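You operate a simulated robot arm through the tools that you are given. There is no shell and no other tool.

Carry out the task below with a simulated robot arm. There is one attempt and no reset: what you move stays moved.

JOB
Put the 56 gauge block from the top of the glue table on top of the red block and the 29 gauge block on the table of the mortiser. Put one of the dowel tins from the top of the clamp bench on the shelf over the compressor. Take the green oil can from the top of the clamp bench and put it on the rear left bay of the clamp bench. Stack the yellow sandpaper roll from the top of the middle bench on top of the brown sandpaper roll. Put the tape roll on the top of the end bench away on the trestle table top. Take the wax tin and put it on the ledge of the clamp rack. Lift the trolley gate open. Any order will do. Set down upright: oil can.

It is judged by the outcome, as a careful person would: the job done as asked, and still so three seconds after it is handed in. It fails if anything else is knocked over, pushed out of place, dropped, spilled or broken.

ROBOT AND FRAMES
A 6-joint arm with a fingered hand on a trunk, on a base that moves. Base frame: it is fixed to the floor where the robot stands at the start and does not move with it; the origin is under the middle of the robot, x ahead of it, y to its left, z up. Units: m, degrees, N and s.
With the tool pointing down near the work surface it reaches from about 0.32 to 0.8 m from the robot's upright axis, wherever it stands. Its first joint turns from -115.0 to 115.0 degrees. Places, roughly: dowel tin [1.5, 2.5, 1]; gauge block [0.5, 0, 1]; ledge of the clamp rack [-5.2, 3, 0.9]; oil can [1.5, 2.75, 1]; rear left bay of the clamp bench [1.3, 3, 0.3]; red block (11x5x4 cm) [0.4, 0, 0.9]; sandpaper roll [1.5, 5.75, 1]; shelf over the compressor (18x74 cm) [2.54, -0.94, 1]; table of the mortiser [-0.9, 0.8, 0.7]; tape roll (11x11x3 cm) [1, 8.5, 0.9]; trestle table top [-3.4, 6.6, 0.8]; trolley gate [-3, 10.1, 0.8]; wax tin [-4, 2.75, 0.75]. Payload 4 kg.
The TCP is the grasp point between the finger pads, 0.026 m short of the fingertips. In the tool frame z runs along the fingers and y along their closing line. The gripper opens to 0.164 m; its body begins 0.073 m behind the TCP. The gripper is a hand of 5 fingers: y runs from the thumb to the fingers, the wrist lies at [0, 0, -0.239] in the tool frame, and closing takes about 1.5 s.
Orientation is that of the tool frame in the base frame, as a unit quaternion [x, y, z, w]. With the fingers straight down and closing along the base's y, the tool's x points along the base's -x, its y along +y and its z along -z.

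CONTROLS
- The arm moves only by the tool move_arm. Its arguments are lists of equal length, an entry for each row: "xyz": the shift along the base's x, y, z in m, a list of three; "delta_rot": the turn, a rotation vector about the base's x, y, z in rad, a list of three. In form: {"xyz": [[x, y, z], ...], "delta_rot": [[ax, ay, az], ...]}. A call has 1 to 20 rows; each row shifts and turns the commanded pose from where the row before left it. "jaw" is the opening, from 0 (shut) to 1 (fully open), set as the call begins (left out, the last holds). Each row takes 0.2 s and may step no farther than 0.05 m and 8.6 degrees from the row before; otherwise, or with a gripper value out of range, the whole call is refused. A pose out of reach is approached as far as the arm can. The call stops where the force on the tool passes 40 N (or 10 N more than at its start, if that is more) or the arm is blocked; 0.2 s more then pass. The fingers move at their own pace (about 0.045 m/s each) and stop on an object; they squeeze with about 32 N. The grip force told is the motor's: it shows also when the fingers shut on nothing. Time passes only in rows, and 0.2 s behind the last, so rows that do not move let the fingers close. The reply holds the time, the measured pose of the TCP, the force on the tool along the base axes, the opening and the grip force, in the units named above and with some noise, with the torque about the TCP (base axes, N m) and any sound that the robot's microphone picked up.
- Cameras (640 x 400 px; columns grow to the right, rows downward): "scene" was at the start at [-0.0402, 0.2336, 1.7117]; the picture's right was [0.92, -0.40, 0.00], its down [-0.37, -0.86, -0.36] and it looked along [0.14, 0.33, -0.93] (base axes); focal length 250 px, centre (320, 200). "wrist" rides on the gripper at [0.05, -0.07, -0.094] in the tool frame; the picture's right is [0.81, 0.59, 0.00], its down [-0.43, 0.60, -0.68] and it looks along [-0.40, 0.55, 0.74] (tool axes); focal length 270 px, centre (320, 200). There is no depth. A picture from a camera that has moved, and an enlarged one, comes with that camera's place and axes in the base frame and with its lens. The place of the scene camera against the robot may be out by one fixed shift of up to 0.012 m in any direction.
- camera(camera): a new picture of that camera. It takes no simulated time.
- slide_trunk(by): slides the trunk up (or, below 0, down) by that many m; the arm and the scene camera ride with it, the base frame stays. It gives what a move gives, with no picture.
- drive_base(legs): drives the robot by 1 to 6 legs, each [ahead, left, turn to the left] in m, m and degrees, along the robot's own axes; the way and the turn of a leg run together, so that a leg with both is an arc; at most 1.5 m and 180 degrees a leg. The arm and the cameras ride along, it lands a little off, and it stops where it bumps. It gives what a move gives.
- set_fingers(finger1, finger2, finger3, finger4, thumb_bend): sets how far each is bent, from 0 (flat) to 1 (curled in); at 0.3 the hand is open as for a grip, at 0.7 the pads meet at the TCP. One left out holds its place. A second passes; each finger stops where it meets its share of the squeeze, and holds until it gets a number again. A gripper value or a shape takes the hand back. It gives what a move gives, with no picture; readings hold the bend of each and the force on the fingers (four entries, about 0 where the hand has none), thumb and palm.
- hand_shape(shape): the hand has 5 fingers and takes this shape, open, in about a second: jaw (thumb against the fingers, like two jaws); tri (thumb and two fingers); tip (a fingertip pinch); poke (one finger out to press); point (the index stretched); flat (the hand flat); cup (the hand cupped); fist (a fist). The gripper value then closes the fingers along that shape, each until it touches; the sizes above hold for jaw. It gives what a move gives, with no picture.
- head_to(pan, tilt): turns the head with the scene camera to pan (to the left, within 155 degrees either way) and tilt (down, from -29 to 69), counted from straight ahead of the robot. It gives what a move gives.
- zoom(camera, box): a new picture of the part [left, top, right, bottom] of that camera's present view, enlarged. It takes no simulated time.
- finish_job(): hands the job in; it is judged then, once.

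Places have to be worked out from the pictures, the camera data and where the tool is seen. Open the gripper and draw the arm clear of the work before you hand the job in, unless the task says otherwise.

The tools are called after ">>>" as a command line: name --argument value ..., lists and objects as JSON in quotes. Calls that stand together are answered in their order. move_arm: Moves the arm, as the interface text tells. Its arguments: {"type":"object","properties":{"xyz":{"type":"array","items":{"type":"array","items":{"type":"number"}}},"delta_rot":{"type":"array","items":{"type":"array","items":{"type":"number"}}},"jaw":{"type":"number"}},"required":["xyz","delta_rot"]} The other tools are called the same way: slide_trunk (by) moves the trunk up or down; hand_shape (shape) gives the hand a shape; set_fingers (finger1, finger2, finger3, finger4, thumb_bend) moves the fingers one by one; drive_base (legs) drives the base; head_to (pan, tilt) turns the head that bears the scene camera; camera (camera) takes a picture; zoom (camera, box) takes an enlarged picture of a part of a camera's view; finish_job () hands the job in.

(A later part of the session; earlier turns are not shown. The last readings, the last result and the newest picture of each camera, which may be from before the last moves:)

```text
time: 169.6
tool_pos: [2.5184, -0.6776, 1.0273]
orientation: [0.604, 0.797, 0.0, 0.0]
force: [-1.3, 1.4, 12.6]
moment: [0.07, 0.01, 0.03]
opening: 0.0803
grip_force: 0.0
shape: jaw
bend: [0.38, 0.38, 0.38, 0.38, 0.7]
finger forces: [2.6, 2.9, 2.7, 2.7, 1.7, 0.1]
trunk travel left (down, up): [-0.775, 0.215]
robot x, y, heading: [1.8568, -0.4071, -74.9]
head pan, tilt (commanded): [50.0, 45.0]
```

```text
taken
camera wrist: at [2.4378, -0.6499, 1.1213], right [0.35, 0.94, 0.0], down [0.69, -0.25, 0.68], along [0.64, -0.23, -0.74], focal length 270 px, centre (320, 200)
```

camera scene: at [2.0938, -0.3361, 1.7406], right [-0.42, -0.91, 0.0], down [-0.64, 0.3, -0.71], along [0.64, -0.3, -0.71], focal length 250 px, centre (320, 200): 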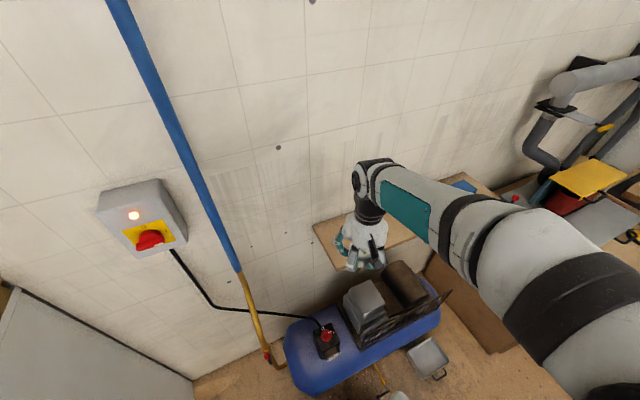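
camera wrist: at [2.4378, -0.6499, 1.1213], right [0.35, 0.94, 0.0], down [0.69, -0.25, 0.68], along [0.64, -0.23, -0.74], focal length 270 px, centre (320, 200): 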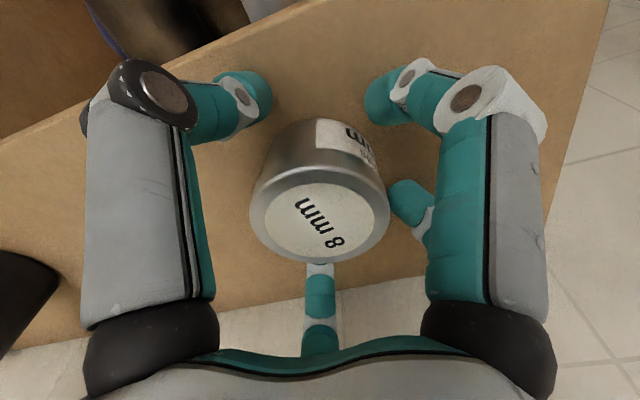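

The tin stands free on the shelf (fingertips touch the shelf lightly). I lift straight up.

>>> move_arm --xyz '[[0, 0, 0.005], [0, 0, 0.015], [0, 0, 0.04], [0, 0, 0.045], [0, 0, 0.045], [0, 0, 0.03], [0, 0, 0]]' --delta_rot '[[0, 0, 0], [0, 0, 0], [0, 0, 0], [0, 0, 0], [0, 0, 0], [0, 0, 0], [0, 0, 0]]'

>>> camera --camera "wrist"

>>> zoom --camera "scene" --box '[290, 140, 490, 290]'

```text
time: 171.2
tool_pos: [2.5195, -0.6797, 1.2062]
orientation: [0.604, 0.797, 0.0, 0.0]
force: [0.1, 0.8, 0.9]
moment: [-0.03, -0.03, -0.01]
opening: 0.0818
grip_force: 0.0
shape: jaw
bend: [0.37, 0.37, 0.37, 0.37, 0.7]
finger forces: [0.1, 0.0, 0.0, 0.0, 0.0, 0.1]
trunk travel left (down, up): [-0.775, 0.215]
robot x, y, heading: [1.8595, -0.4086, -74.9]
head pan, tilt (commanded): [50.0, 45.0]
```

```text
taken
camera wrist: at [2.4388, -0.6511, 1.3007], right [0.35, 0.94, 0.0], down [0.69, -0.25, 0.68], along [0.64, -0.23, -0.74], focal length 270 px, centre (320, 200)
```

wrist: 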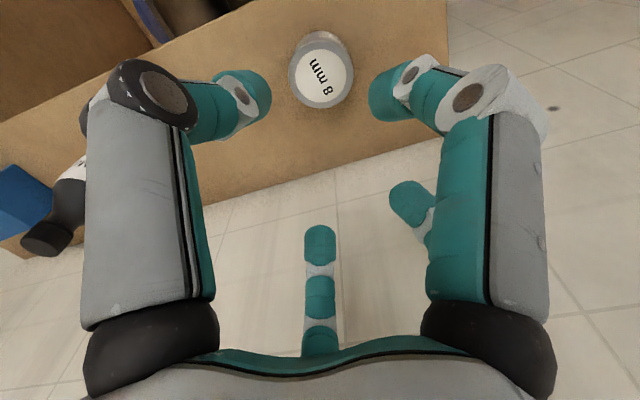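

```text
2.67 times, centred on (390, 215) of scene
camera zoom: at [2.0939, -0.3362, 1.7405], right [-0.42, -0.91, 0.0], down [-0.64, 0.3, -0.71], along [0.64, -0.3, -0.71], focal length 666 px, centre (133, 160)
```

zoom: 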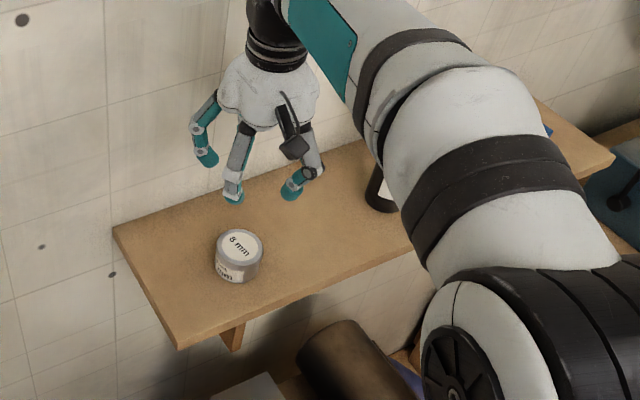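

The tin stands on the shelf. I retract the hand to the carry pose and drive back north-west around: first back out, turn to face -x.

>>> move_arm --xyz '[[-0.037, 0.025, 0], [-0.037, 0.025, 0], [-0.037, 0.025, 0], [-0.036, 0.025, 0]]' --delta_rot '[[0, 0, 0], [0, 0, 0], [0, 0, 0], [0, 0, 0]]'

>>> drive_base --legs '[[-0.271, -0.195, 0], [-1.1575, 0.3168, 0], [0, 0, -105.3]]'

>>> head_to --pan 40 --tilt 40

>>> camera --camera "scene"

```text
time: 172.2
tool_pos: [2.3706, -0.5787, 1.2059]
orientation: [0.604, 0.797, 0.0, 0.0]
force: [-1.6, 0.9, 0.4]
moment: [0.02, 0.0, -0.01]
opening: 0.0817
grip_force: 0.0
shape: jaw
bend: [0.37, 0.37, 0.37, 0.37, 0.7]
finger forces: [0.0, 0.0, 0.0, 0.0, 0.0, 0.1]
trunk travel left (down, up): [-0.775, 0.215]
robot x, y, heading: [1.8571, -0.4083, -75.0]
head pan, tilt (commanded): [50.0, 45.0]
```

```text
time: 184.5
tool_pos: [1.2896, 0.5604, 1.2059]
orientation: [1.0, 0.001, -0.001, 0.0]
force: [-1.0, -0.2, 0.1]
moment: [0.0, -0.02, 0.01]
opening: 0.0815
grip_force: 0.1
shape: jaw
bend: [0.37, 0.37, 0.37, 0.37, 0.7]
finger forces: [0.1, 0.0, 0.1, 0.1, 0.1, 0.0]
trunk travel left (down, up): [-0.775, 0.215]
robot x, y, heading: [1.5977, 1.004, 179.7]
head pan, tilt (commanded): [50.0, 45.0]
```

```text
time: 185.2
tool_pos: [1.2907, 0.5604, 1.2062]
orientation: [1.0, 0.001, 0.0, -0.001]
force: [0.3, 0.2, -0.4]
moment: [0.0, 0.02, 0.0]
opening: 0.0816
grip_force: 0.0
shape: jaw
bend: [0.37, 0.37, 0.37, 0.37, 0.7]
finger forces: [0.0, 0.1, 0.1, 0.0, 0.0, 0.0]
trunk travel left (down, up): [-0.775, 0.215]
robot x, y, heading: [1.592, 1.009, 179.6]
head pan, tilt (commanded): [40.0, 40.0]
```

```text
taken
camera scene: at [1.588, 0.7648, 1.7478], right [-0.64, 0.77, 0.0], down [0.5, 0.41, -0.77], along [-0.59, -0.49, -0.64], focal length 250 px, centre (320, 200)
```

scene: 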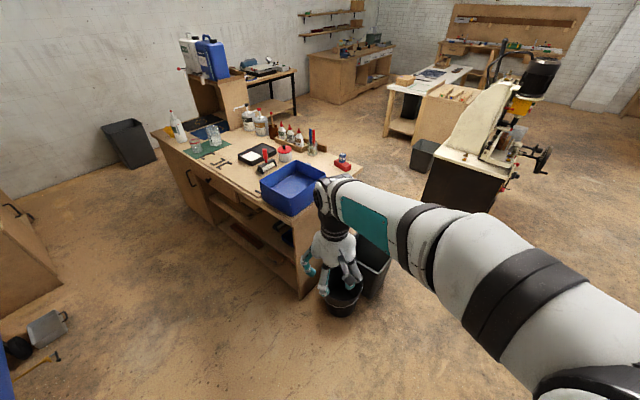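

All good; I continue west along y ≈ 1.0, then through the gap north of the mortiser at y ≈ 1.48.

>>> drive_base --legs '[[1.45, 0, 0], [0.3, -0.47, 0], [1.35, 0, 0]]'

>>> head_to --pan -60 --tilt 25

>>> camera --camera "scene"

```text
time: 201.6
tool_pos: [-1.8041, 1.0312, 1.2056]
orientation: [1.0, 0.006, 0.0, 0.0]
force: [-0.2, -0.4, -0.5]
moment: [0.0, 0.02, 0.05]
opening: 0.0816
grip_force: 0.1
shape: jaw
bend: [0.37, 0.37, 0.37, 0.37, 0.7]
finger forces: [0.0, 0.0, 0.1, 0.0, 0.0, 0.0]
trunk travel left (down, up): [-0.775, 0.215]
robot x, y, heading: [-1.5035, 1.4863, -180.0]
head pan, tilt (commanded): [40.0, 40.0]
```

```text
time: 203.4
tool_pos: [-1.8028, 1.0314, 1.2062]
orientation: [1.0, 0.007, 0.0, -0.001]
force: [-0.2, -0.2, -0.1]
moment: [-0.03, -0.04, -0.01]
opening: 0.0816
grip_force: 0.1
shape: jaw
bend: [0.37, 0.37, 0.37, 0.37, 0.7]
finger forces: [0.0, 0.1, 0.1, 0.1, 0.1, 0.1]
trunk travel left (down, up): [-0.775, 0.215]
robot x, y, heading: [-1.5006, 1.4838, -179.7]
head pan, tilt (commanded): [-60.0, 25.0]
```

```text
taken
camera scene: at [-1.4901, 1.3749, 1.7712], right [0.86, 0.5, 0.0], down [0.21, -0.36, -0.91], along [-0.46, 0.78, -0.42], focal length 250 px, centre (320, 200)
```

scene: 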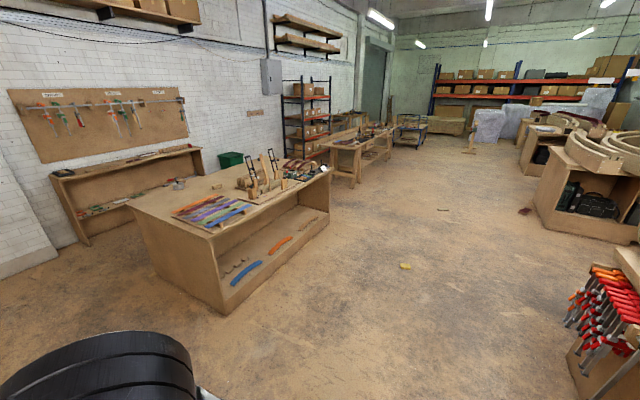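

I'm at the west side. The floor offcut at about (-1.8, 3.7) must be avoided, so I face north and go up along x ≈ -1.25.

>>> drive_base --legs '[[0, 0, -90], [0.6, -0.25, 0], [1.5, 0, 0]]'

>>> head_to --pan -50 --tilt 30

>>> camera --camera "scene"

>>> head_to --pan -90 --tilt 30

>>> camera --camera "scene"

```text
time: 217.8
tool_pos: [-1.7048, 3.8855, 1.205]
orientation: [0.711, -0.703, -0.001, 0.001]
force: [0.6, 0.5, 0.0]
moment: [-0.01, -0.03, 0.02]
opening: 0.0816
grip_force: 0.0
shape: jaw
bend: [0.37, 0.37, 0.37, 0.37, 0.7]
finger forces: [0.0, 0.0, 0.0, 0.0, 0.0, 0.1]
trunk travel left (down, up): [-0.775, 0.215]
robot x, y, heading: [-1.2498, 3.5787, 89.9]
head pan, tilt (commanded): [-60.0, 25.0]
```

```text
time: 218.6
tool_pos: [-1.7046, 3.8859, 1.2055]
orientation: [0.711, -0.703, 0.0, 0.0]
force: [-0.5, 0.1, 0.1]
moment: [-0.01, 0.0, 0.0]
opening: 0.0814
grip_force: 0.0
shape: jaw
bend: [0.37, 0.37, 0.37, 0.37, 0.7]
finger forces: [0.0, 0.1, 0.2, 0.0, 0.0, 0.0]
trunk travel left (down, up): [-0.775, 0.215]
robot x, y, heading: [-1.2533, 3.58, 90.1]
head pan, tilt (commanded): [-50.0, 30.0]
```

```text
taken
camera scene: at [-1.372, 3.5769, 1.7632], right [0.64, -0.77, 0.0], down [-0.38, -0.32, -0.87], along [0.66, 0.56, -0.5], focal length 250 px, centre (320, 200)
```

scene: 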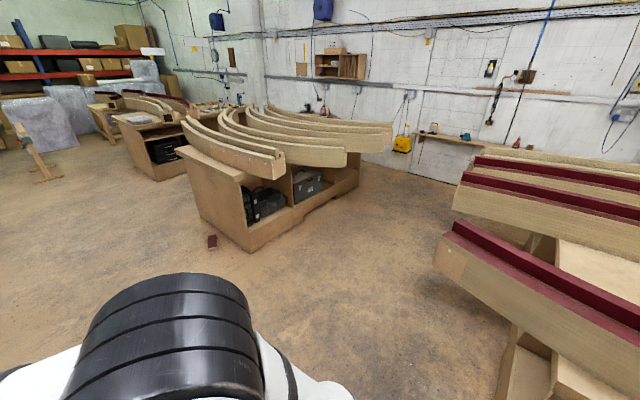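

```text
time: 219.6
tool_pos: [-1.7053, 3.8844, 1.2057]
orientation: [0.711, -0.703, 0.0, 0.0]
force: [-0.7, 0.0, -1.3]
moment: [-0.02, 0.03, -0.01]
opening: 0.0816
grip_force: 0.1
shape: jaw
bend: [0.37, 0.37, 0.37, 0.37, 0.7]
finger forces: [0.0, 0.1, 0.1, 0.0, 0.0, 0.1]
trunk travel left (down, up): [-0.775, 0.215]
robot x, y, heading: [-1.2527, 3.5833, 90.2]
head pan, tilt (commanded): [-90.0, 30.0]
```

```text
taken
camera scene: at [-1.3508, 3.519, 1.7632], right [0.0, -1.0, 0.0], down [-0.5, 0.0, -0.87], along [0.87, 0.0, -0.5], focal length 250 px, centre (320, 200)
```

scene: 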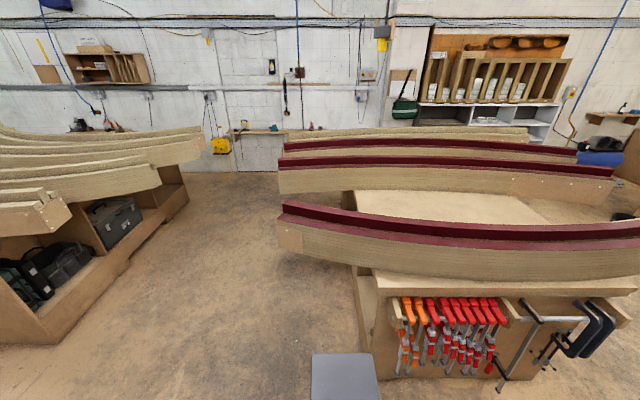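

The passage between the clamp bench ribs (north ends y ≈ 3.85) and the middle bench ribs (south ends y ≈ 4.65) is about 0.8 m. I raise the hand, go to y = 4.25, face -x and back through it eastward.

>>> move_arm --xyz '[[0, 0, 0.04], [0, 0, 0.04], [0, 0, 0.04], [0, 0, 0.03]]' --delta_rot '[[0, 0, 0], [0, 0, 0], [0, 0, 0], [0, 0, 0]]'

>>> drive_base --legs '[[0.67, 0, 0], [0, 0, 90]]'

>>> head_to --pan 150 --tilt 35

>>> camera --camera "scene"

```text
time: 220.6
tool_pos: [-1.6978, 3.8813, 1.3289]
orientation: [0.711, -0.704, -0.006, 0.001]
force: [0.0, 0.1, 0.8]
moment: [-0.01, 0.0, 0.02]
opening: 0.0814
grip_force: 0.0
shape: jaw
bend: [0.37, 0.37, 0.37, 0.37, 0.7]
finger forces: [0.1, 0.0, 0.0, 0.0, 0.0, 0.1]
out of reach, approached as far as the arm can: row 4
trunk travel left (down, up): [-0.775, 0.215]
robot x, y, heading: [-1.2505, 3.5822, 89.9]
head pan, tilt (commanded): [-90.0, 30.0]
```

```text
time: 228.1
tool_pos: [-1.5584, 3.8092, 1.3294]
orientation: [1.0, 0.002, -0.003, 0.005]
force: [0.0, -0.3, 0.2]
moment: [0.02, -0.01, 0.02]
opening: 0.0816
grip_force: 0.2
shape: jaw
bend: [0.37, 0.37, 0.37, 0.37, 0.7]
finger forces: [0.0, 0.1, 0.0, 0.0, 0.0, 0.0]
trunk travel left (down, up): [-0.775, 0.215]
robot x, y, heading: [-1.2559, 4.2504, 179.9]
head pan, tilt (commanded): [-90.0, 30.0]
```

```text
time: 231.5
tool_pos: [-1.5573, 3.8106, 1.3284]
orientation: [1.0, 0.0, -0.003, 0.005]
force: [0.0, -0.4, 0.8]
moment: [-0.01, -0.03, 0.01]
opening: 0.0815
grip_force: 0.1
shape: jaw
bend: [0.37, 0.37, 0.37, 0.37, 0.7]
finger forces: [0.0, 0.0, 0.1, 0.0, 0.0, 0.1]
trunk travel left (down, up): [-0.775, 0.215]
robot x, y, heading: [-1.2524, 4.2531, 179.6]
head pan, tilt (commanded): [150.0, 35.0]
```

```text
taken
camera scene: at [-1.1222, 4.0184, 1.7554], right [-0.51, -0.86, 0.0], down [-0.49, 0.29, -0.82], along [0.71, -0.41, -0.57], focal length 250 px, centre (320, 200)
```

scene: 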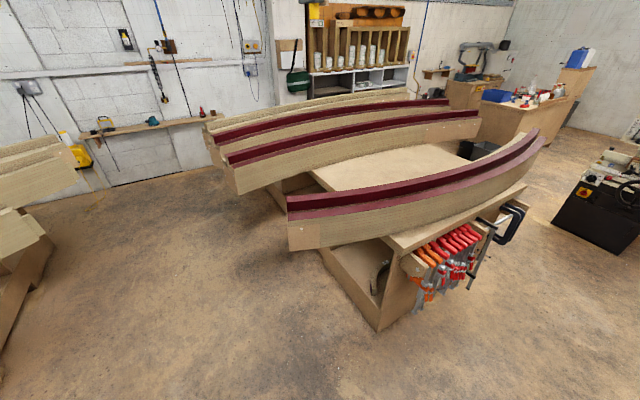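

The gap looks passable along y = 4.25. I back up east 1.5 m and check.

>>> drive_base --legs '[[-1.45, 0, 0.2]]'

>>> head_to --pan 150 --tilt 45

>>> camera --camera "scene"

>>> head_to --pan 100 --tilt 45

>>> camera --camera "scene"

```text
time: 238.8
tool_pos: [-0.0919, 3.8075, 1.3284]
orientation: [1.0, 0.01, -0.003, 0.006]
force: [0.5, 1.3, -1.2]
moment: [-0.01, 0.02, 0.01]
opening: 0.0817
grip_force: 0.0
shape: jaw
bend: [0.37, 0.37, 0.37, 0.37, 0.7]
finger forces: [0.0, 0.1, 0.0, 0.1, 0.0, 0.1]
trunk travel left (down, up): [-0.775, 0.215]
robot x, y, heading: [0.2006, 4.2584, -179.2]
head pan, tilt (commanded): [150.0, 35.0]
```

```text
time: 239.5
tool_pos: [-0.0922, 3.8061, 1.3299]
orientation: [1.0, 0.009, -0.002, 0.006]
force: [-0.2, -0.6, 0.2]
moment: [-0.01, 0.01, 0.01]
opening: 0.0818
grip_force: 0.0
shape: jaw
bend: [0.37, 0.37, 0.37, 0.37, 0.7]
finger forces: [0.0, 0.0, 0.0, 0.0, 0.1, 0.0]
trunk travel left (down, up): [-0.775, 0.215]
robot x, y, heading: [0.2013, 4.2561, -179.5]
head pan, tilt (commanded): [150.0, 45.0]
```

```text
taken
camera scene: at [0.3338, 4.0266, 1.7406], right [-0.49, -0.87, 0.0], down [-0.62, 0.35, -0.71], along [0.62, -0.35, -0.71], focal length 250 px, centre (320, 200)
```

scene: 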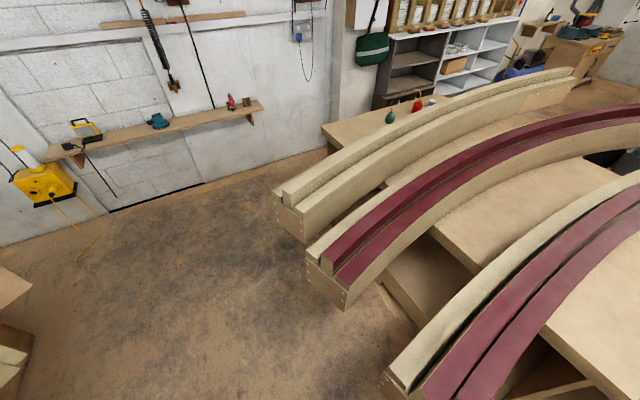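

```text
time: 240.7
tool_pos: [-0.0923, 3.8072, 1.3285]
orientation: [1.0, 0.01, -0.003, 0.006]
force: [0.2, 0.5, 0.5]
moment: [0.03, -0.01, 0.01]
opening: 0.0816
grip_force: 0.1
shape: jaw
bend: [0.37, 0.37, 0.37, 0.37, 0.7]
finger forces: [0.0, 0.0, 0.0, 0.0, 0.1, 0.1]
trunk travel left (down, up): [-0.775, 0.215]
robot x, y, heading: [0.2016, 4.2511, -179.7]
head pan, tilt (commanded): [100.0, 45.0]
```

```text
taken
camera scene: at [0.2779, 3.9867, 1.7406], right [-0.98, -0.18, 0.0], down [-0.13, 0.69, -0.71], along [0.13, -0.69, -0.71], focal length 250 px, centre (320, 200)
```

scene: 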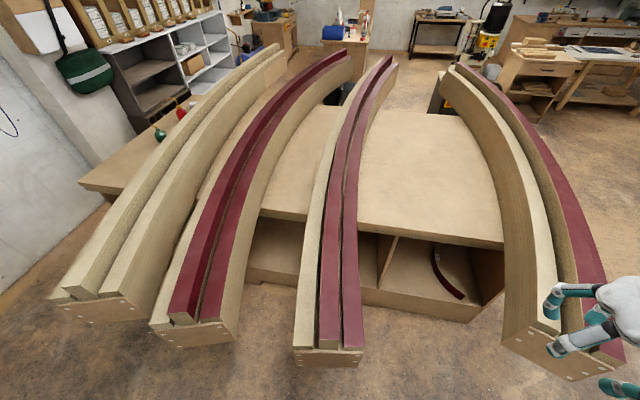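

I see the rear side: bays below the top, the rear-left one near x ≈ 1.3 hidden under the ribs. I continue backing east to x ≈ 1.6 to look at it.

>>> drive_base --legs '[[-1.4, 0, 0]]'

>>> head_to --pan 80 --tilt 50

>>> camera --camera "scene"

>>> head_to --pan 120 --tilt 50

>>> camera --camera "scene"

```text
time: 247.7
tool_pos: [1.306, 3.8178, 1.3278]
orientation: [1.0, 0.005, -0.004, 0.005]
force: [0.1, -0.2, 0.6]
moment: [0.0, 0.01, 0.0]
opening: 0.0815
grip_force: 0.1
shape: jaw
bend: [0.37, 0.37, 0.37, 0.37, 0.7]
finger forces: [0.0, 0.1, 0.0, 0.0, 0.1, 0.0]
trunk travel left (down, up): [-0.775, 0.215]
robot x, y, heading: [1.6041, 4.2642, -179.8]
head pan, tilt (commanded): [100.0, 45.0]
```

```text
time: 248.5
tool_pos: [1.3056, 3.8177, 1.3283]
orientation: [1.0, 0.005, -0.004, 0.006]
force: [0.9, 0.6, 0.5]
moment: [0.02, 0.02, 0.01]
opening: 0.0816
grip_force: 0.2
shape: jaw
bend: [0.37, 0.37, 0.37, 0.37, 0.7]
finger forces: [0.1, 0.1, 0.1, 0.1, 0.0, 0.1]
trunk travel left (down, up): [-0.775, 0.215]
robot x, y, heading: [1.6032, 4.2648, -180.1]
head pan, tilt (commanded): [80.0, 50.0]
```

```text
taken
camera scene: at [1.649, 3.9983, 1.7337], right [-0.99, 0.17, 0.0], down [0.13, 0.75, -0.64], along [-0.11, -0.63, -0.77], focal length 250 px, centre (320, 200)
```

scene: 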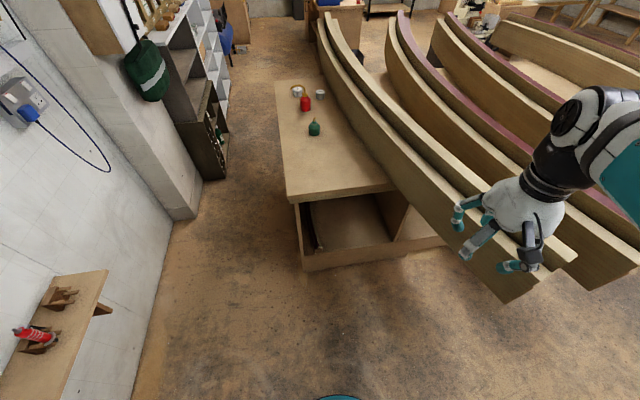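

```text
time: 249.6
tool_pos: [1.3038, 3.8182, 1.3282]
orientation: [1.0, 0.005, -0.004, 0.005]
force: [-1.0, -0.3, 0.0]
moment: [0.0, -0.04, -0.01]
opening: 0.0816
grip_force: 0.0
shape: jaw
bend: [0.37, 0.37, 0.37, 0.37, 0.7]
finger forces: [0.1, 0.0, 0.0, 0.1, 0.0, 0.0]
trunk travel left (down, up): [-0.775, 0.215]
robot x, y, heading: [1.6078, 4.2629, -180.0]
head pan, tilt (commanded): [120.0, 50.0]
```

```text
taken
camera scene: at [1.7006, 4.0075, 1.7337], right [-0.87, -0.5, 0.0], down [-0.38, 0.66, -0.64], along [0.32, -0.56, -0.77], focal length 250 px, centre (320, 200)
```

scene: 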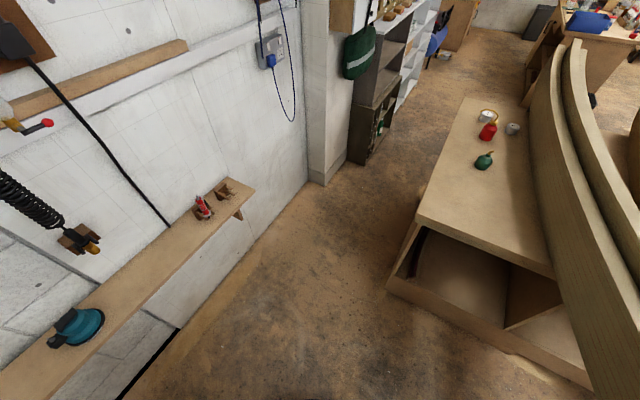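

I now see the rear-left bay: floor lip at z ≈ 0.28–0.3, x from about 0.97 to 1.63, opening at y ≈ 3.25, under the bench top. I zoom on the green can to learn its shape.

>>> zoom --camera "scene" --box '[440, 90, 560, 190]'

>>> zoom --camera "scene" --box '[380, 200, 600, 390]'

```text
4.00 times, centred on (500, 140) of scene
camera zoom: at [1.7006, 4.0075, 1.7337], right [-0.87, -0.5, 0.0], down [-0.38, 0.66, -0.64], along [0.32, -0.56, -0.77], focal length 1000 px, centre (-400, 440)
```

zoom: 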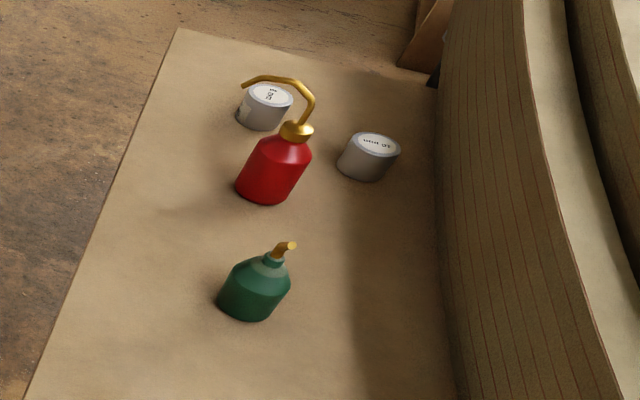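

```text
2.11 times, centred on (490, 295) of scene
camera zoom: at [1.7006, 4.0075, 1.7337], right [-0.87, -0.5, 0.0], down [-0.38, 0.66, -0.64], along [0.32, -0.56, -0.77], focal length 526 px, centre (-38, 0)
```

zoom: 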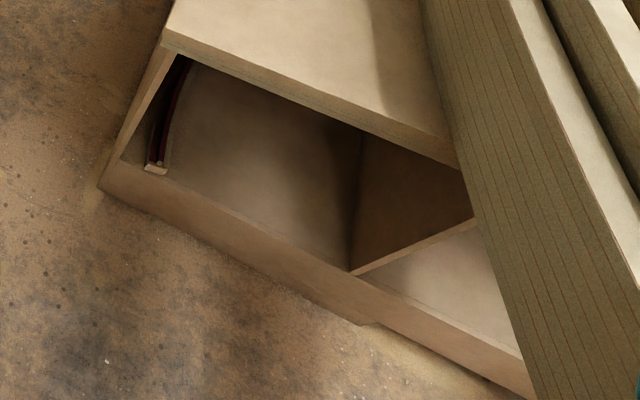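

The green can is small (body ∅≈7 cm, spout to ≈14 cm). I'll use a hand tilted 45° forward so the spout clears the palm. I drive in two legs to about (2.05, 3.05), staying clear of the wall ledge and bench corner.

>>> drive_base --legs '[[-0.38, 0.5, 0], [-0.06, 0.7, 0]]'

>>> head_to --pan 40 --tilt 55

>>> camera --camera "scene"

```text
time: 256.5
tool_pos: [1.7373, 2.6277, 1.3287]
orientation: [1.0, 0.004, -0.004, 0.006]
force: [0.2, -1.0, -0.4]
moment: [0.0, 0.04, -0.03]
opening: 0.0818
grip_force: 0.1
shape: jaw
bend: [0.37, 0.37, 0.37, 0.37, 0.7]
finger forces: [0.1, 0.1, 0.0, 0.1, 0.0, 0.0]
trunk travel left (down, up): [-0.775, 0.215]
robot x, y, heading: [2.0384, 3.0712, 179.9]
head pan, tilt (commanded): [120.0, 50.0]
```

```text
time: 258.0
tool_pos: [1.7373, 2.6276, 1.329]
orientation: [1.0, 0.003, -0.003, 0.005]
force: [-0.2, -0.9, -0.5]
moment: [0.0, -0.01, 0.0]
opening: 0.0816
grip_force: 0.0
shape: jaw
bend: [0.37, 0.37, 0.37, 0.37, 0.7]
finger forces: [0.0, 0.1, 0.0, 0.0, 0.0, 0.0]
trunk travel left (down, up): [-0.775, 0.215]
robot x, y, heading: [2.0426, 3.0676, 180.0]
head pan, tilt (commanded): [40.0, 55.0]
```

```text
taken
camera scene: at [2.0407, 2.8362, 1.7272], right [-0.64, 0.77, 0.0], down [0.63, 0.53, -0.57], along [-0.44, -0.37, -0.82], focal length 250 px, centre (320, 200)
```

scene: 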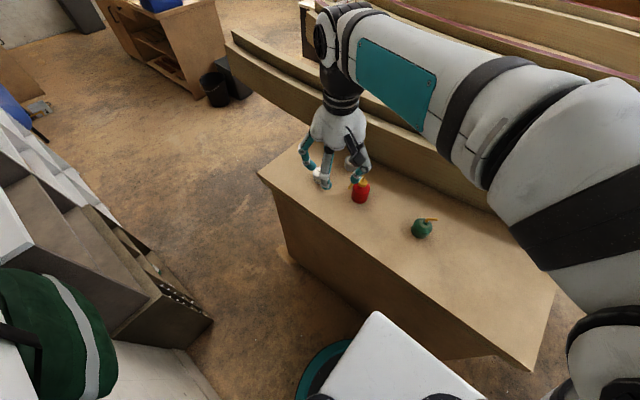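

Green can body at about (1.49, 2.85). I swing the hand to a pre-grasp point behind/above it while pitching it 45° toward -x, with the jaw opened.

>>> move_arm --xyz '[[-0.0146, 0.0274, -0.0286], [-0.0146, 0.0274, -0.0286], [-0.0146, 0.0274, -0.0286], [-0.0146, 0.0274, -0.0286], [-0.0146, 0.0274, -0.0286], [-0.0146, 0.0274, -0.0286], [-0.0146, 0.0274, -0.0286], [-0.0146, 0.0274, -0.0286], [0, 0, 0]]' --delta_rot '[[0, 0.12, 0], [0, 0.12, 0], [0, 0.12, 0], [0, 0.12, 0], [0, 0.12, 0], [0, 0.12, 0], [0, 0.065, 0], [0, 0, 0], [0, 0, 0]]' --jaw 0.75

>>> camera --camera "scene"

>>> camera --camera "wrist"

```text
time: 260.0
tool_pos: [1.6196, 2.8447, 1.1007]
orientation: [0.923, 0.005, -0.384, 0.003]
force: [-0.7, -0.3, -0.2]
moment: [-0.01, -0.03, 0.01]
opening: 0.1229
grip_force: 0.0
shape: jaw
bend: [0.28, 0.28, 0.28, 0.28, 0.6]
finger forces: [0.0, 0.0, 0.1, 0.1, 0.1, 0.0]
out of reach, approached as far as the arm can: row 8
trunk travel left (down, up): [-0.775, 0.215]
robot x, y, heading: [2.0375, 3.0684, 180.0]
head pan, tilt (commanded): [40.0, 55.0]
```

```text
taken
camera scene: at [2.0414, 2.8365, 1.7272], right [-0.64, 0.77, 0.0], down [0.63, 0.53, -0.57], along [-0.44, -0.37, -0.82], focal length 250 px, centre (320, 200)
```

scene: 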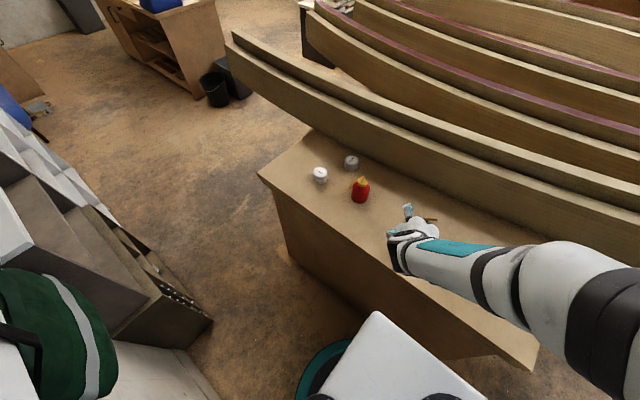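

```text
taken
camera wrist: at [1.7199, 2.9149, 1.1311], right [0.58, -0.58, -0.57], down [0.18, -0.59, 0.79], along [-0.8, -0.56, -0.23], focal length 270 px, centre (320, 200)
```

wrist: 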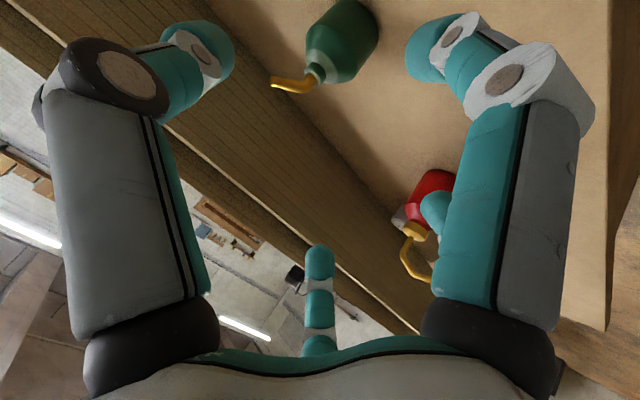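

The can body centre is at about (1.495, 2.845, 0.937). I approach along the tilted axis to just short of it and check.

>>> move_arm --xyz '[[-0.028, 0.0005, -0.032], [-0.028, 0.0005, -0.032], [-0.028, 0.0005, -0.032], [-0.018, 0, -0.022], [0, 0, 0]]' --delta_rot '[[0, 0, 0], [0, 0, 0], [0, 0, 0], [0, 0, 0], [0, 0, 0]]'

>>> camera --camera "wrist"

>>> zoom --camera "scene" --box '[340, 160, 480, 270]'

```text
time: 261.2
tool_pos: [1.5147, 2.8464, 0.983]
orientation: [0.923, 0.005, -0.386, 0.004]
force: [-0.3, 0.8, 0.1]
moment: [0.03, 0.0, 0.02]
opening: 0.1228
grip_force: 0.0
shape: jaw
bend: [0.28, 0.28, 0.28, 0.28, 0.6]
finger forces: [0.0, 0.0, 0.1, 0.0, 0.0, 0.1]
trunk travel left (down, up): [-0.775, 0.215]
robot x, y, heading: [2.04, 3.0722, 179.8]
head pan, tilt (commanded): [40.0, 55.0]
```

```text
taken
camera wrist: at [1.6163, 2.9163, 1.0131], right [0.58, -0.58, -0.57], down [0.19, -0.59, 0.79], along [-0.8, -0.56, -0.23], focal length 270 px, centre (320, 200)
```

wrist: 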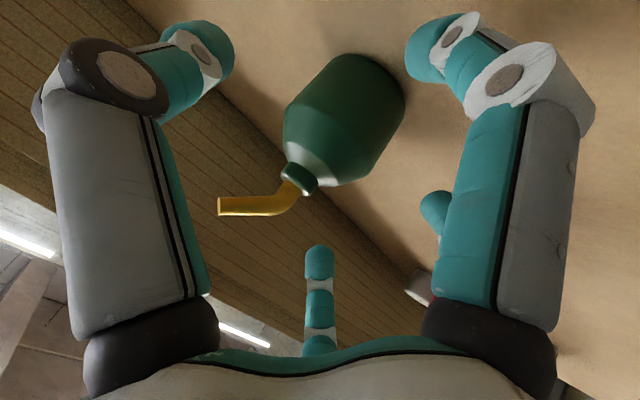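

```text
3.64 times, centred on (410, 215) of scene
camera zoom: at [2.0409, 2.8364, 1.7272], right [-0.64, 0.77, 0.0], down [0.63, 0.53, -0.57], along [-0.44, -0.37, -0.82], focal length 909 px, centre (-7, 146)
```

zoom: 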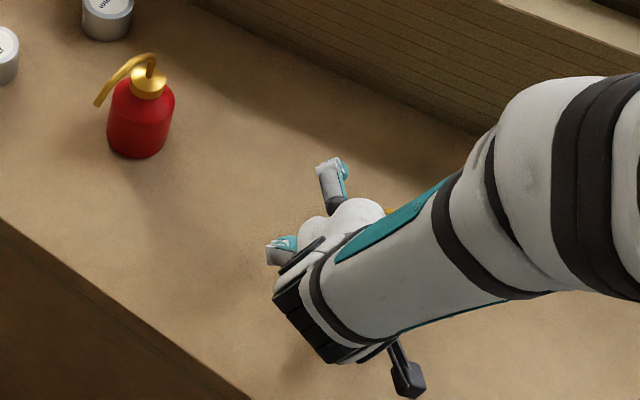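

Alignment is good. I advance the last 2.5 cm along the axis to z ≈ 0.957.

>>> move_arm --xyz '[[-0.012, 0.0005, -0.013], [-0.0115, 0, -0.012], [0, 0, 0]]' --delta_rot '[[0, 0, 0], [0, 0, 0], [0, 0, 0]]'

>>> camera --camera "wrist"

```text
time: 262.0
tool_pos: [1.493, 2.8467, 0.9583]
orientation: [0.922, 0.005, -0.387, 0.004]
force: [2.4, -0.5, 14.1]
moment: [0.2, -0.53, -0.07]
opening: 0.1195
grip_force: 0.0
shape: jaw
bend: [0.33, 0.28, 0.28, 0.28, 0.6]
finger forces: [13.8, 0.0, 0.1, 0.0, 0.1, 0.1]
trunk travel left (down, up): [-0.775, 0.215]
robot x, y, heading: [2.0409, 3.0737, 180.1]
head pan, tilt (commanded): [40.0, 55.0]
```

```text
taken
camera wrist: at [1.5941, 2.9168, 0.9886], right [0.57, -0.58, -0.58], down [0.19, -0.59, 0.79], along [-0.8, -0.56, -0.23], focal length 270 px, centre (320, 200)
```

wrist: 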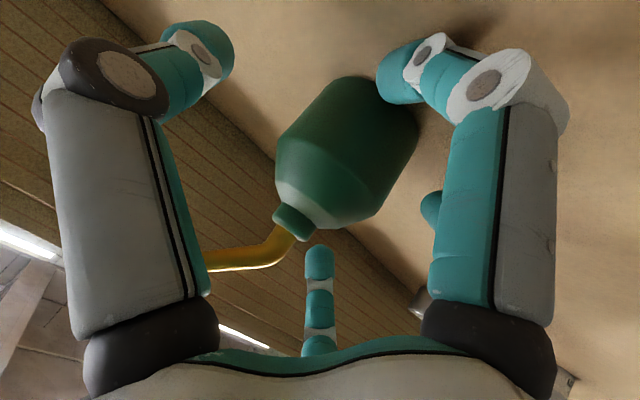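

Finger 1 touches the bench top lightly, so I rise 7 mm and then close on the can body.

>>> move_arm --xyz '[[0, 0, 0.007], [0, 0, 0]]' --delta_rot '[[0, 0, 0], [0, 0, 0]]'

>>> move_arm --xyz '[[0, 0, 0], [0, 0, 0], [0, 0, 0], [0, 0, 0], [0, 0, 0], [0, 0, 0], [0, 0, 0]]' --delta_rot '[[0, 0, 0], [0, 0, 0], [0, 0, 0], [0, 0, 0], [0, 0, 0], [0, 0, 0], [0, 0, 0]]' --jaw 0

>>> camera --camera "wrist"

```text
time: 262.6
tool_pos: [1.4927, 2.8455, 0.9638]
orientation: [0.922, 0.005, -0.387, 0.003]
force: [-0.7, -0.7, 2.8]
moment: [0.01, -0.05, 0.03]
opening: 0.1209
grip_force: 0.1
shape: jaw
bend: [0.31, 0.28, 0.28, 0.28, 0.6]
finger forces: [3.3, 0.0, 0.0, 0.0, 0.1, 0.0]
trunk travel left (down, up): [-0.775, 0.215]
robot x, y, heading: [2.0368, 3.0713, 179.9]
head pan, tilt (commanded): [40.0, 55.0]
```

```text
time: 264.2
tool_pos: [1.4937, 2.8447, 0.9657]
orientation: [0.922, 0.005, -0.386, 0.004]
force: [5.0, -0.3, 14.5]
moment: [0.2, -0.52, -0.08]
opening: 0.0537
grip_force: 32.3
shape: jaw
bend: [0.37, 0.45, 0.8, 0.83, 0.7]
finger forces: [22.5, 27.3, 30.9, 27.2, 31.0, 0.1]
trunk travel left (down, up): [-0.775, 0.215]
robot x, y, heading: [2.0373, 3.0702, 179.9]
head pan, tilt (commanded): [40.0, 55.0]
```

```text
taken
camera wrist: at [1.5947, 2.9166, 0.996], right [0.57, -0.58, -0.58], down [0.19, -0.59, 0.79], along [-0.8, -0.56, -0.23], focal length 270 px, centre (320, 200)
```

wrist: 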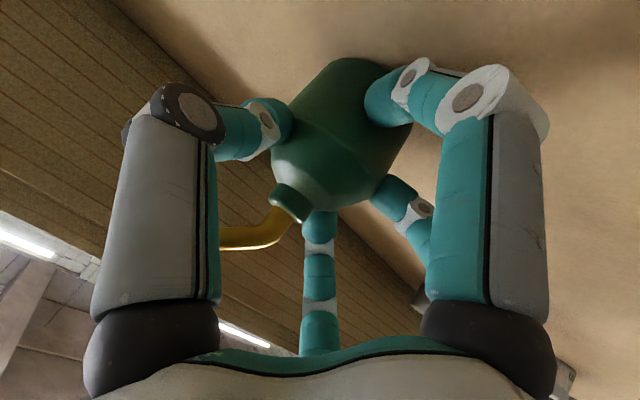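

The hand holds the can (two fingers on the body, two around the shoulder/neck). I lift it 6 cm and check that it stays upright.

>>> move_arm --xyz '[[0, 0, 0.015], [0, 0, 0.02], [0, 0, 0.025], [0, 0, 0]]' --delta_rot '[[0, 0, 0], [0, 0, 0], [0, 0, 0], [0, 0, 0]]'

>>> camera --camera "wrist"

>>> zoom --camera "scene" --box '[340, 140, 500, 270]'

```text
time: 265.2
tool_pos: [1.4939, 2.8452, 1.0234]
orientation: [0.923, 0.005, -0.386, 0.003]
force: [0.2, 0.1, -1.7]
moment: [-0.02, -0.04, 0.03]
opening: 0.0524
grip_force: 32.0
shape: jaw
bend: [0.38, 0.46, 0.8, 0.83, 0.7]
finger forces: [18.8, 24.3, 30.4, 25.2, 24.9, 0.0]
trunk travel left (down, up): [-0.775, 0.215]
robot x, y, heading: [2.0405, 3.072, 179.9]
head pan, tilt (commanded): [40.0, 55.0]
```

```text
taken
camera wrist: at [1.5937, 2.9167, 1.0549], right [0.58, -0.58, -0.57], down [0.19, -0.59, 0.79], along [-0.8, -0.56, -0.23], focal length 270 px, centre (320, 200)
```

wrist: 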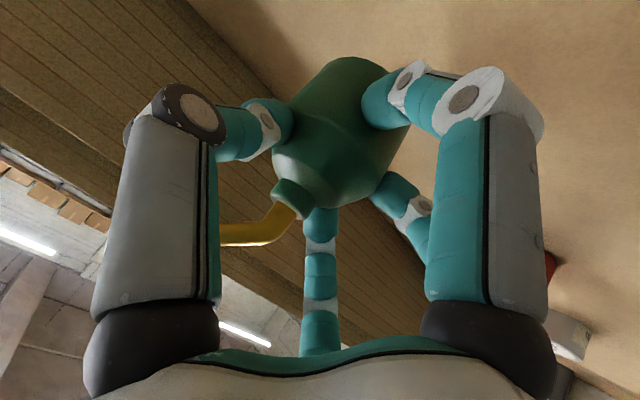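

```text
3.08 times, centred on (420, 205) of scene
camera zoom: at [2.0399, 2.8359, 1.7271], right [-0.64, 0.77, 0.0], down [0.63, 0.53, -0.57], along [-0.44, -0.37, -0.82], focal length 769 px, centre (12, 185)
```

zoom: 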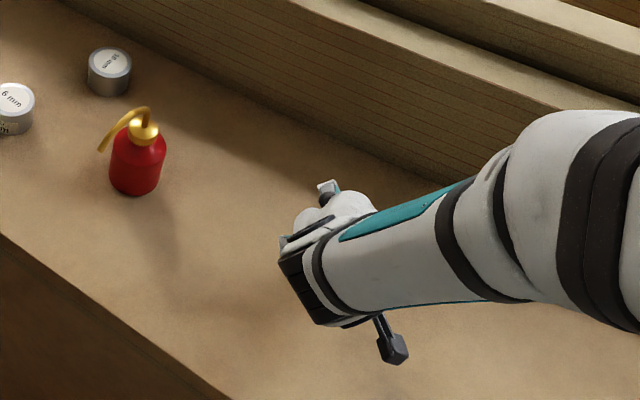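

The can is held upright. I lift it to z ≈ 1.2 and bring it to a carry position to the robot's left-front while turning the hand 75° so it points toward -y.

>>> move_arm --xyz '[[0, 0, 0.045], [0, 0, 0.045], [0, 0, 0.045], [0, 0, 0.045], [0.0226, -0.0145, 0], [0.0226, -0.0145, 0], [0.0226, -0.0145, 0], [0.0226, -0.0145, 0], [0.0226, -0.0145, 0], [0.0226, -0.0145, 0], [0.0226, -0.0145, 0], [0.0226, -0.0145, 0], [0.0226, -0.0145, 0], [0.0226, -0.0145, 0], [0, 0, 0]]' --delta_rot '[[0, 0, 0], [0, 0, 0], [0, 0, 0], [0, 0, 0], [0, 0, 0.131], [0, 0, 0.131], [0, 0, 0.131], [0, 0, 0.131], [0, 0, 0.131], [0, 0, 0.131], [0, 0, 0.131], [0, 0, 0.131], [0, 0, 0.131], [0, 0, 0.131], [0, 0, 0]]'

>>> camera --camera "scene"

>>> camera --camera "wrist"

```text
time: 268.4
tool_pos: [1.7225, 2.6979, 1.217]
orientation: [0.729, 0.567, -0.301, 0.237]
force: [-0.2, 0.4, -1.7]
moment: [-0.01, -0.02, 0.01]
opening: 0.0517
grip_force: 32.1
shape: jaw
bend: [0.38, 0.46, 0.8, 0.83, 0.7]
finger forces: [18.3, 24.6, 29.7, 25.6, 25.1, 0.1]
out of reach, approached as far as the arm can: row 14
trunk travel left (down, up): [-0.775, 0.215]
robot x, y, heading: [2.0433, 3.074, 179.8]
head pan, tilt (commanded): [40.0, 55.0]
```

```text
taken
camera scene: at [2.0403, 2.8362, 1.7271], right [-0.64, 0.77, 0.0], down [0.63, 0.53, -0.57], along [-0.44, -0.37, -0.82], focal length 250 px, centre (320, 200)
```

scene: 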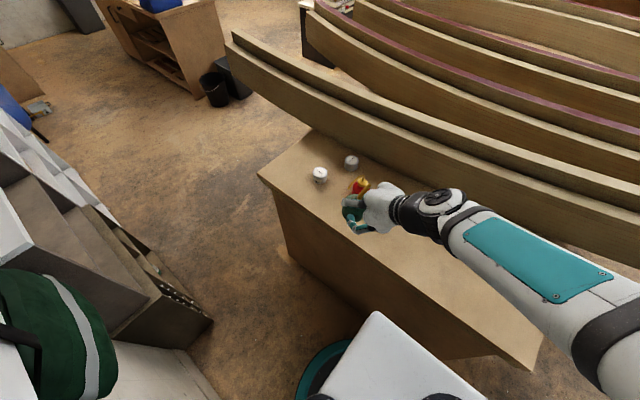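

```text
taken
camera wrist: at [1.6801, 2.8133, 1.2482], right [0.71, 0.41, -0.57], down [0.62, 0.02, 0.79], along [0.33, -0.91, -0.24], focal length 270 px, centre (320, 200)
```

wrist: 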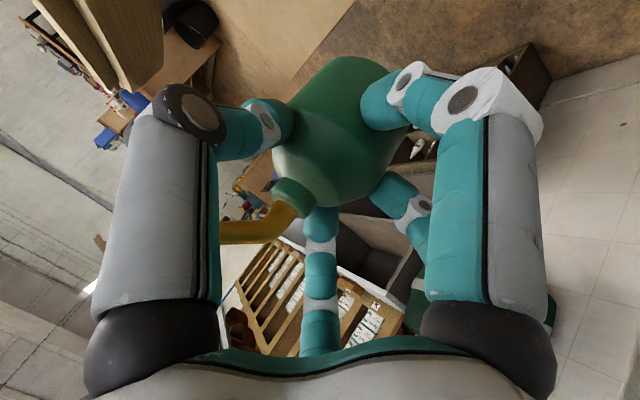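

Carry pose reached. I drive north past the bench corner and to about (1.72, 3.75).

>>> drive_base --legs '[[0.02, -0.48, 0], [0.3, -0.2, 0]]'

>>> head_to --pan 70 --tilt 55

>>> camera --camera "scene"

```text
time: 273.2
tool_pos: [1.409, 3.3842, 1.2165]
orientation: [0.73, 0.566, -0.301, 0.236]
force: [-0.4, 0.4, -1.2]
moment: [0.0, -0.02, 0.01]
opening: 0.0516
grip_force: 31.9
shape: jaw
bend: [0.38, 0.46, 0.8, 0.83, 0.7]
finger forces: [18.3, 24.7, 29.8, 25.5, 25.0, 0.0]
trunk travel left (down, up): [-0.775, 0.215]
robot x, y, heading: [1.7259, 3.7558, 179.8]
head pan, tilt (commanded): [40.0, 55.0]
```

```text
time: 274.1
tool_pos: [1.4089, 3.383, 1.2162]
orientation: [0.73, 0.566, -0.301, 0.236]
force: [0.2, -0.9, -1.4]
moment: [0.02, -0.02, 0.01]
opening: 0.0519
grip_force: 32.5
shape: jaw
bend: [0.38, 0.46, 0.8, 0.83, 0.7]
finger forces: [18.3, 24.9, 29.9, 25.6, 24.9, 0.0]
trunk travel left (down, up): [-0.775, 0.215]
robot x, y, heading: [1.7247, 3.751, 179.6]
head pan, tilt (commanded): [70.0, 55.0]
```

```text
taken
camera scene: at [1.7572, 3.4989, 1.7271], right [-0.94, 0.35, 0.0], down [0.28, 0.77, -0.57], along [-0.2, -0.54, -0.82], focal length 250 px, centre (320, 200)
```

scene: 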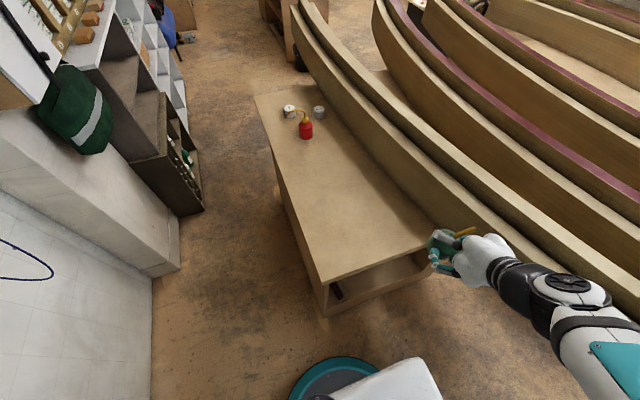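

I back north another 10 cm so the can clears the bench edge, then start lowering the trunk.

>>> drive_base --legs '[[0, -0.1, 0]]'

>>> slide_trunk --by -0.4

>>> camera --camera "scene"

```text
time: 275.3
tool_pos: [1.4104, 3.4831, 1.2175]
orientation: [0.729, 0.567, -0.301, 0.236]
force: [0.1, -0.1, -1.5]
moment: [0.0, -0.03, -0.01]
opening: 0.0517
grip_force: 32.0
shape: jaw
bend: [0.38, 0.46, 0.8, 0.83, 0.7]
finger forces: [18.3, 24.7, 29.8, 25.6, 24.9, 0.0]
trunk travel left (down, up): [-0.775, 0.215]
robot x, y, heading: [1.7246, 3.8546, 179.8]
head pan, tilt (commanded): [70.0, 55.0]
```

```text
time: 279.1
tool_pos: [1.4096, 3.4814, 0.8157]
orientation: [0.73, 0.566, -0.302, 0.235]
force: [0.3, 0.4, -2.3]
moment: [0.03, 0.0, 0.01]
opening: 0.0517
grip_force: 31.8
shape: jaw
bend: [0.38, 0.46, 0.8, 0.83, 0.7]
finger forces: [18.0, 24.8, 29.7, 25.6, 25.0, 0.0]
trunk travel left (down, up): [-0.375, 0.615]
robot x, y, heading: [1.7223, 3.8567, 180.1]
head pan, tilt (commanded): [70.0, 55.0]
```

```text
taken
camera scene: at [1.7578, 3.5984, 1.3272], right [-0.94, 0.34, 0.0], down [0.28, 0.77, -0.57], along [-0.2, -0.54, -0.82], focal length 250 px, centre (320, 200)
```

scene: 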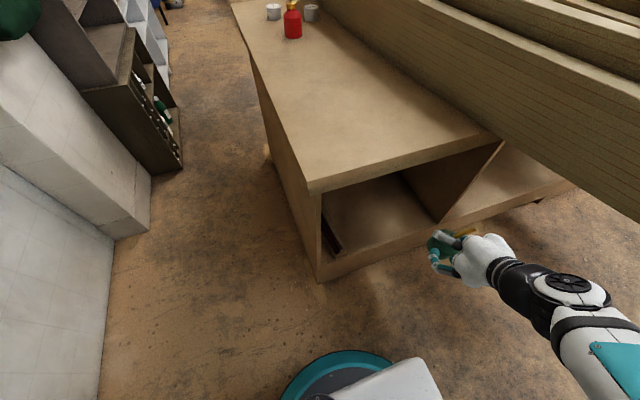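

The bay is now well visible. I zoom to measure its floor lip and depth.

>>> zoom --camera "scene" --box '[290, 120, 510, 300]'

```text
2.22 times, centred on (400, 210) of scene
camera zoom: at [1.7578, 3.5984, 1.3272], right [-0.94, 0.34, 0.0], down [0.28, 0.77, -0.57], along [-0.2, -0.54, -0.82], focal length 555 px, centre (142, 178)
```

zoom: 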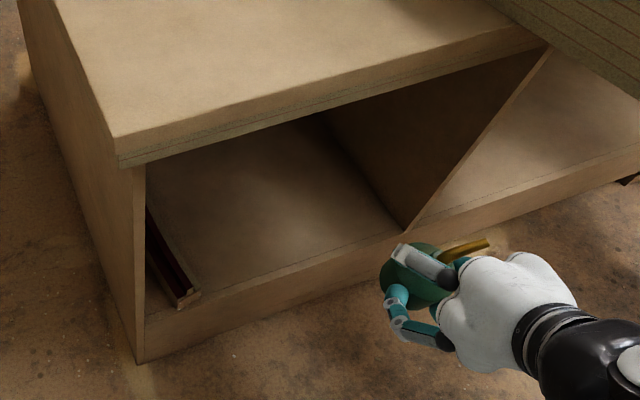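

The bay floor is at about z 0.26, free between x ≈ 1.0 and 1.5 (a strip leans at the east panel). I lower the trunk further by 0.33 m.

>>> slide_trunk --by -0.33

>>> head_to --pan 70 --tilt 45

>>> camera --camera "scene"

>>> camera --camera "wrist"

```text
time: 282.4
tool_pos: [1.4085, 3.4822, 0.4849]
orientation: [0.731, 0.565, -0.301, 0.236]
force: [-0.1, -0.6, -0.9]
moment: [0.06, -0.03, -0.03]
opening: 0.0517
grip_force: 32.1
shape: jaw
bend: [0.38, 0.46, 0.8, 0.83, 0.7]
finger forces: [18.2, 25.1, 29.5, 25.7, 24.9, 0.1]
trunk travel left (down, up): [-0.045, 0.945]
robot x, y, heading: [1.7262, 3.857, 179.8]
head pan, tilt (commanded): [70.0, 55.0]
```

```text
time: 283.1
tool_pos: [1.4087, 3.4825, 0.4857]
orientation: [0.73, 0.566, -0.3, 0.237]
force: [0.0, -0.9, -2.3]
moment: [0.03, 0.02, -0.02]
opening: 0.0517
grip_force: 31.8
shape: jaw
bend: [0.38, 0.46, 0.8, 0.83, 0.7]
finger forces: [18.2, 25.0, 29.5, 25.6, 24.8, 0.1]
trunk travel left (down, up): [-0.045, 0.945]
robot x, y, heading: [1.7266, 3.8568, 179.8]
head pan, tilt (commanded): [70.0, 45.0]
```

```text
taken
camera scene: at [1.7514, 3.5897, 1.0103], right [-0.94, 0.34, 0.0], down [0.25, 0.66, -0.71], along [-0.24, -0.66, -0.71], focal length 250 px, centre (320, 200)
```

scene: 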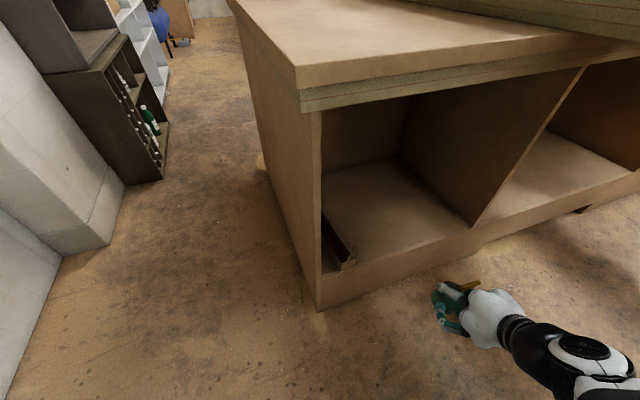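

```text
taken
camera wrist: at [1.3654, 3.5971, 0.5165], right [0.71, 0.41, -0.57], down [0.61, 0.02, 0.79], along [0.33, -0.91, -0.24], focal length 270 px, centre (320, 200)
```

wrist: 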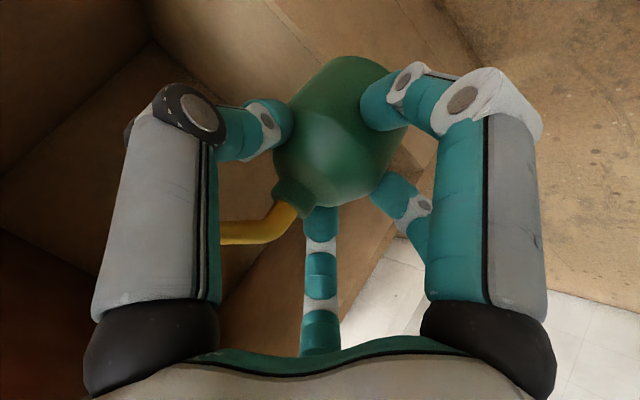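

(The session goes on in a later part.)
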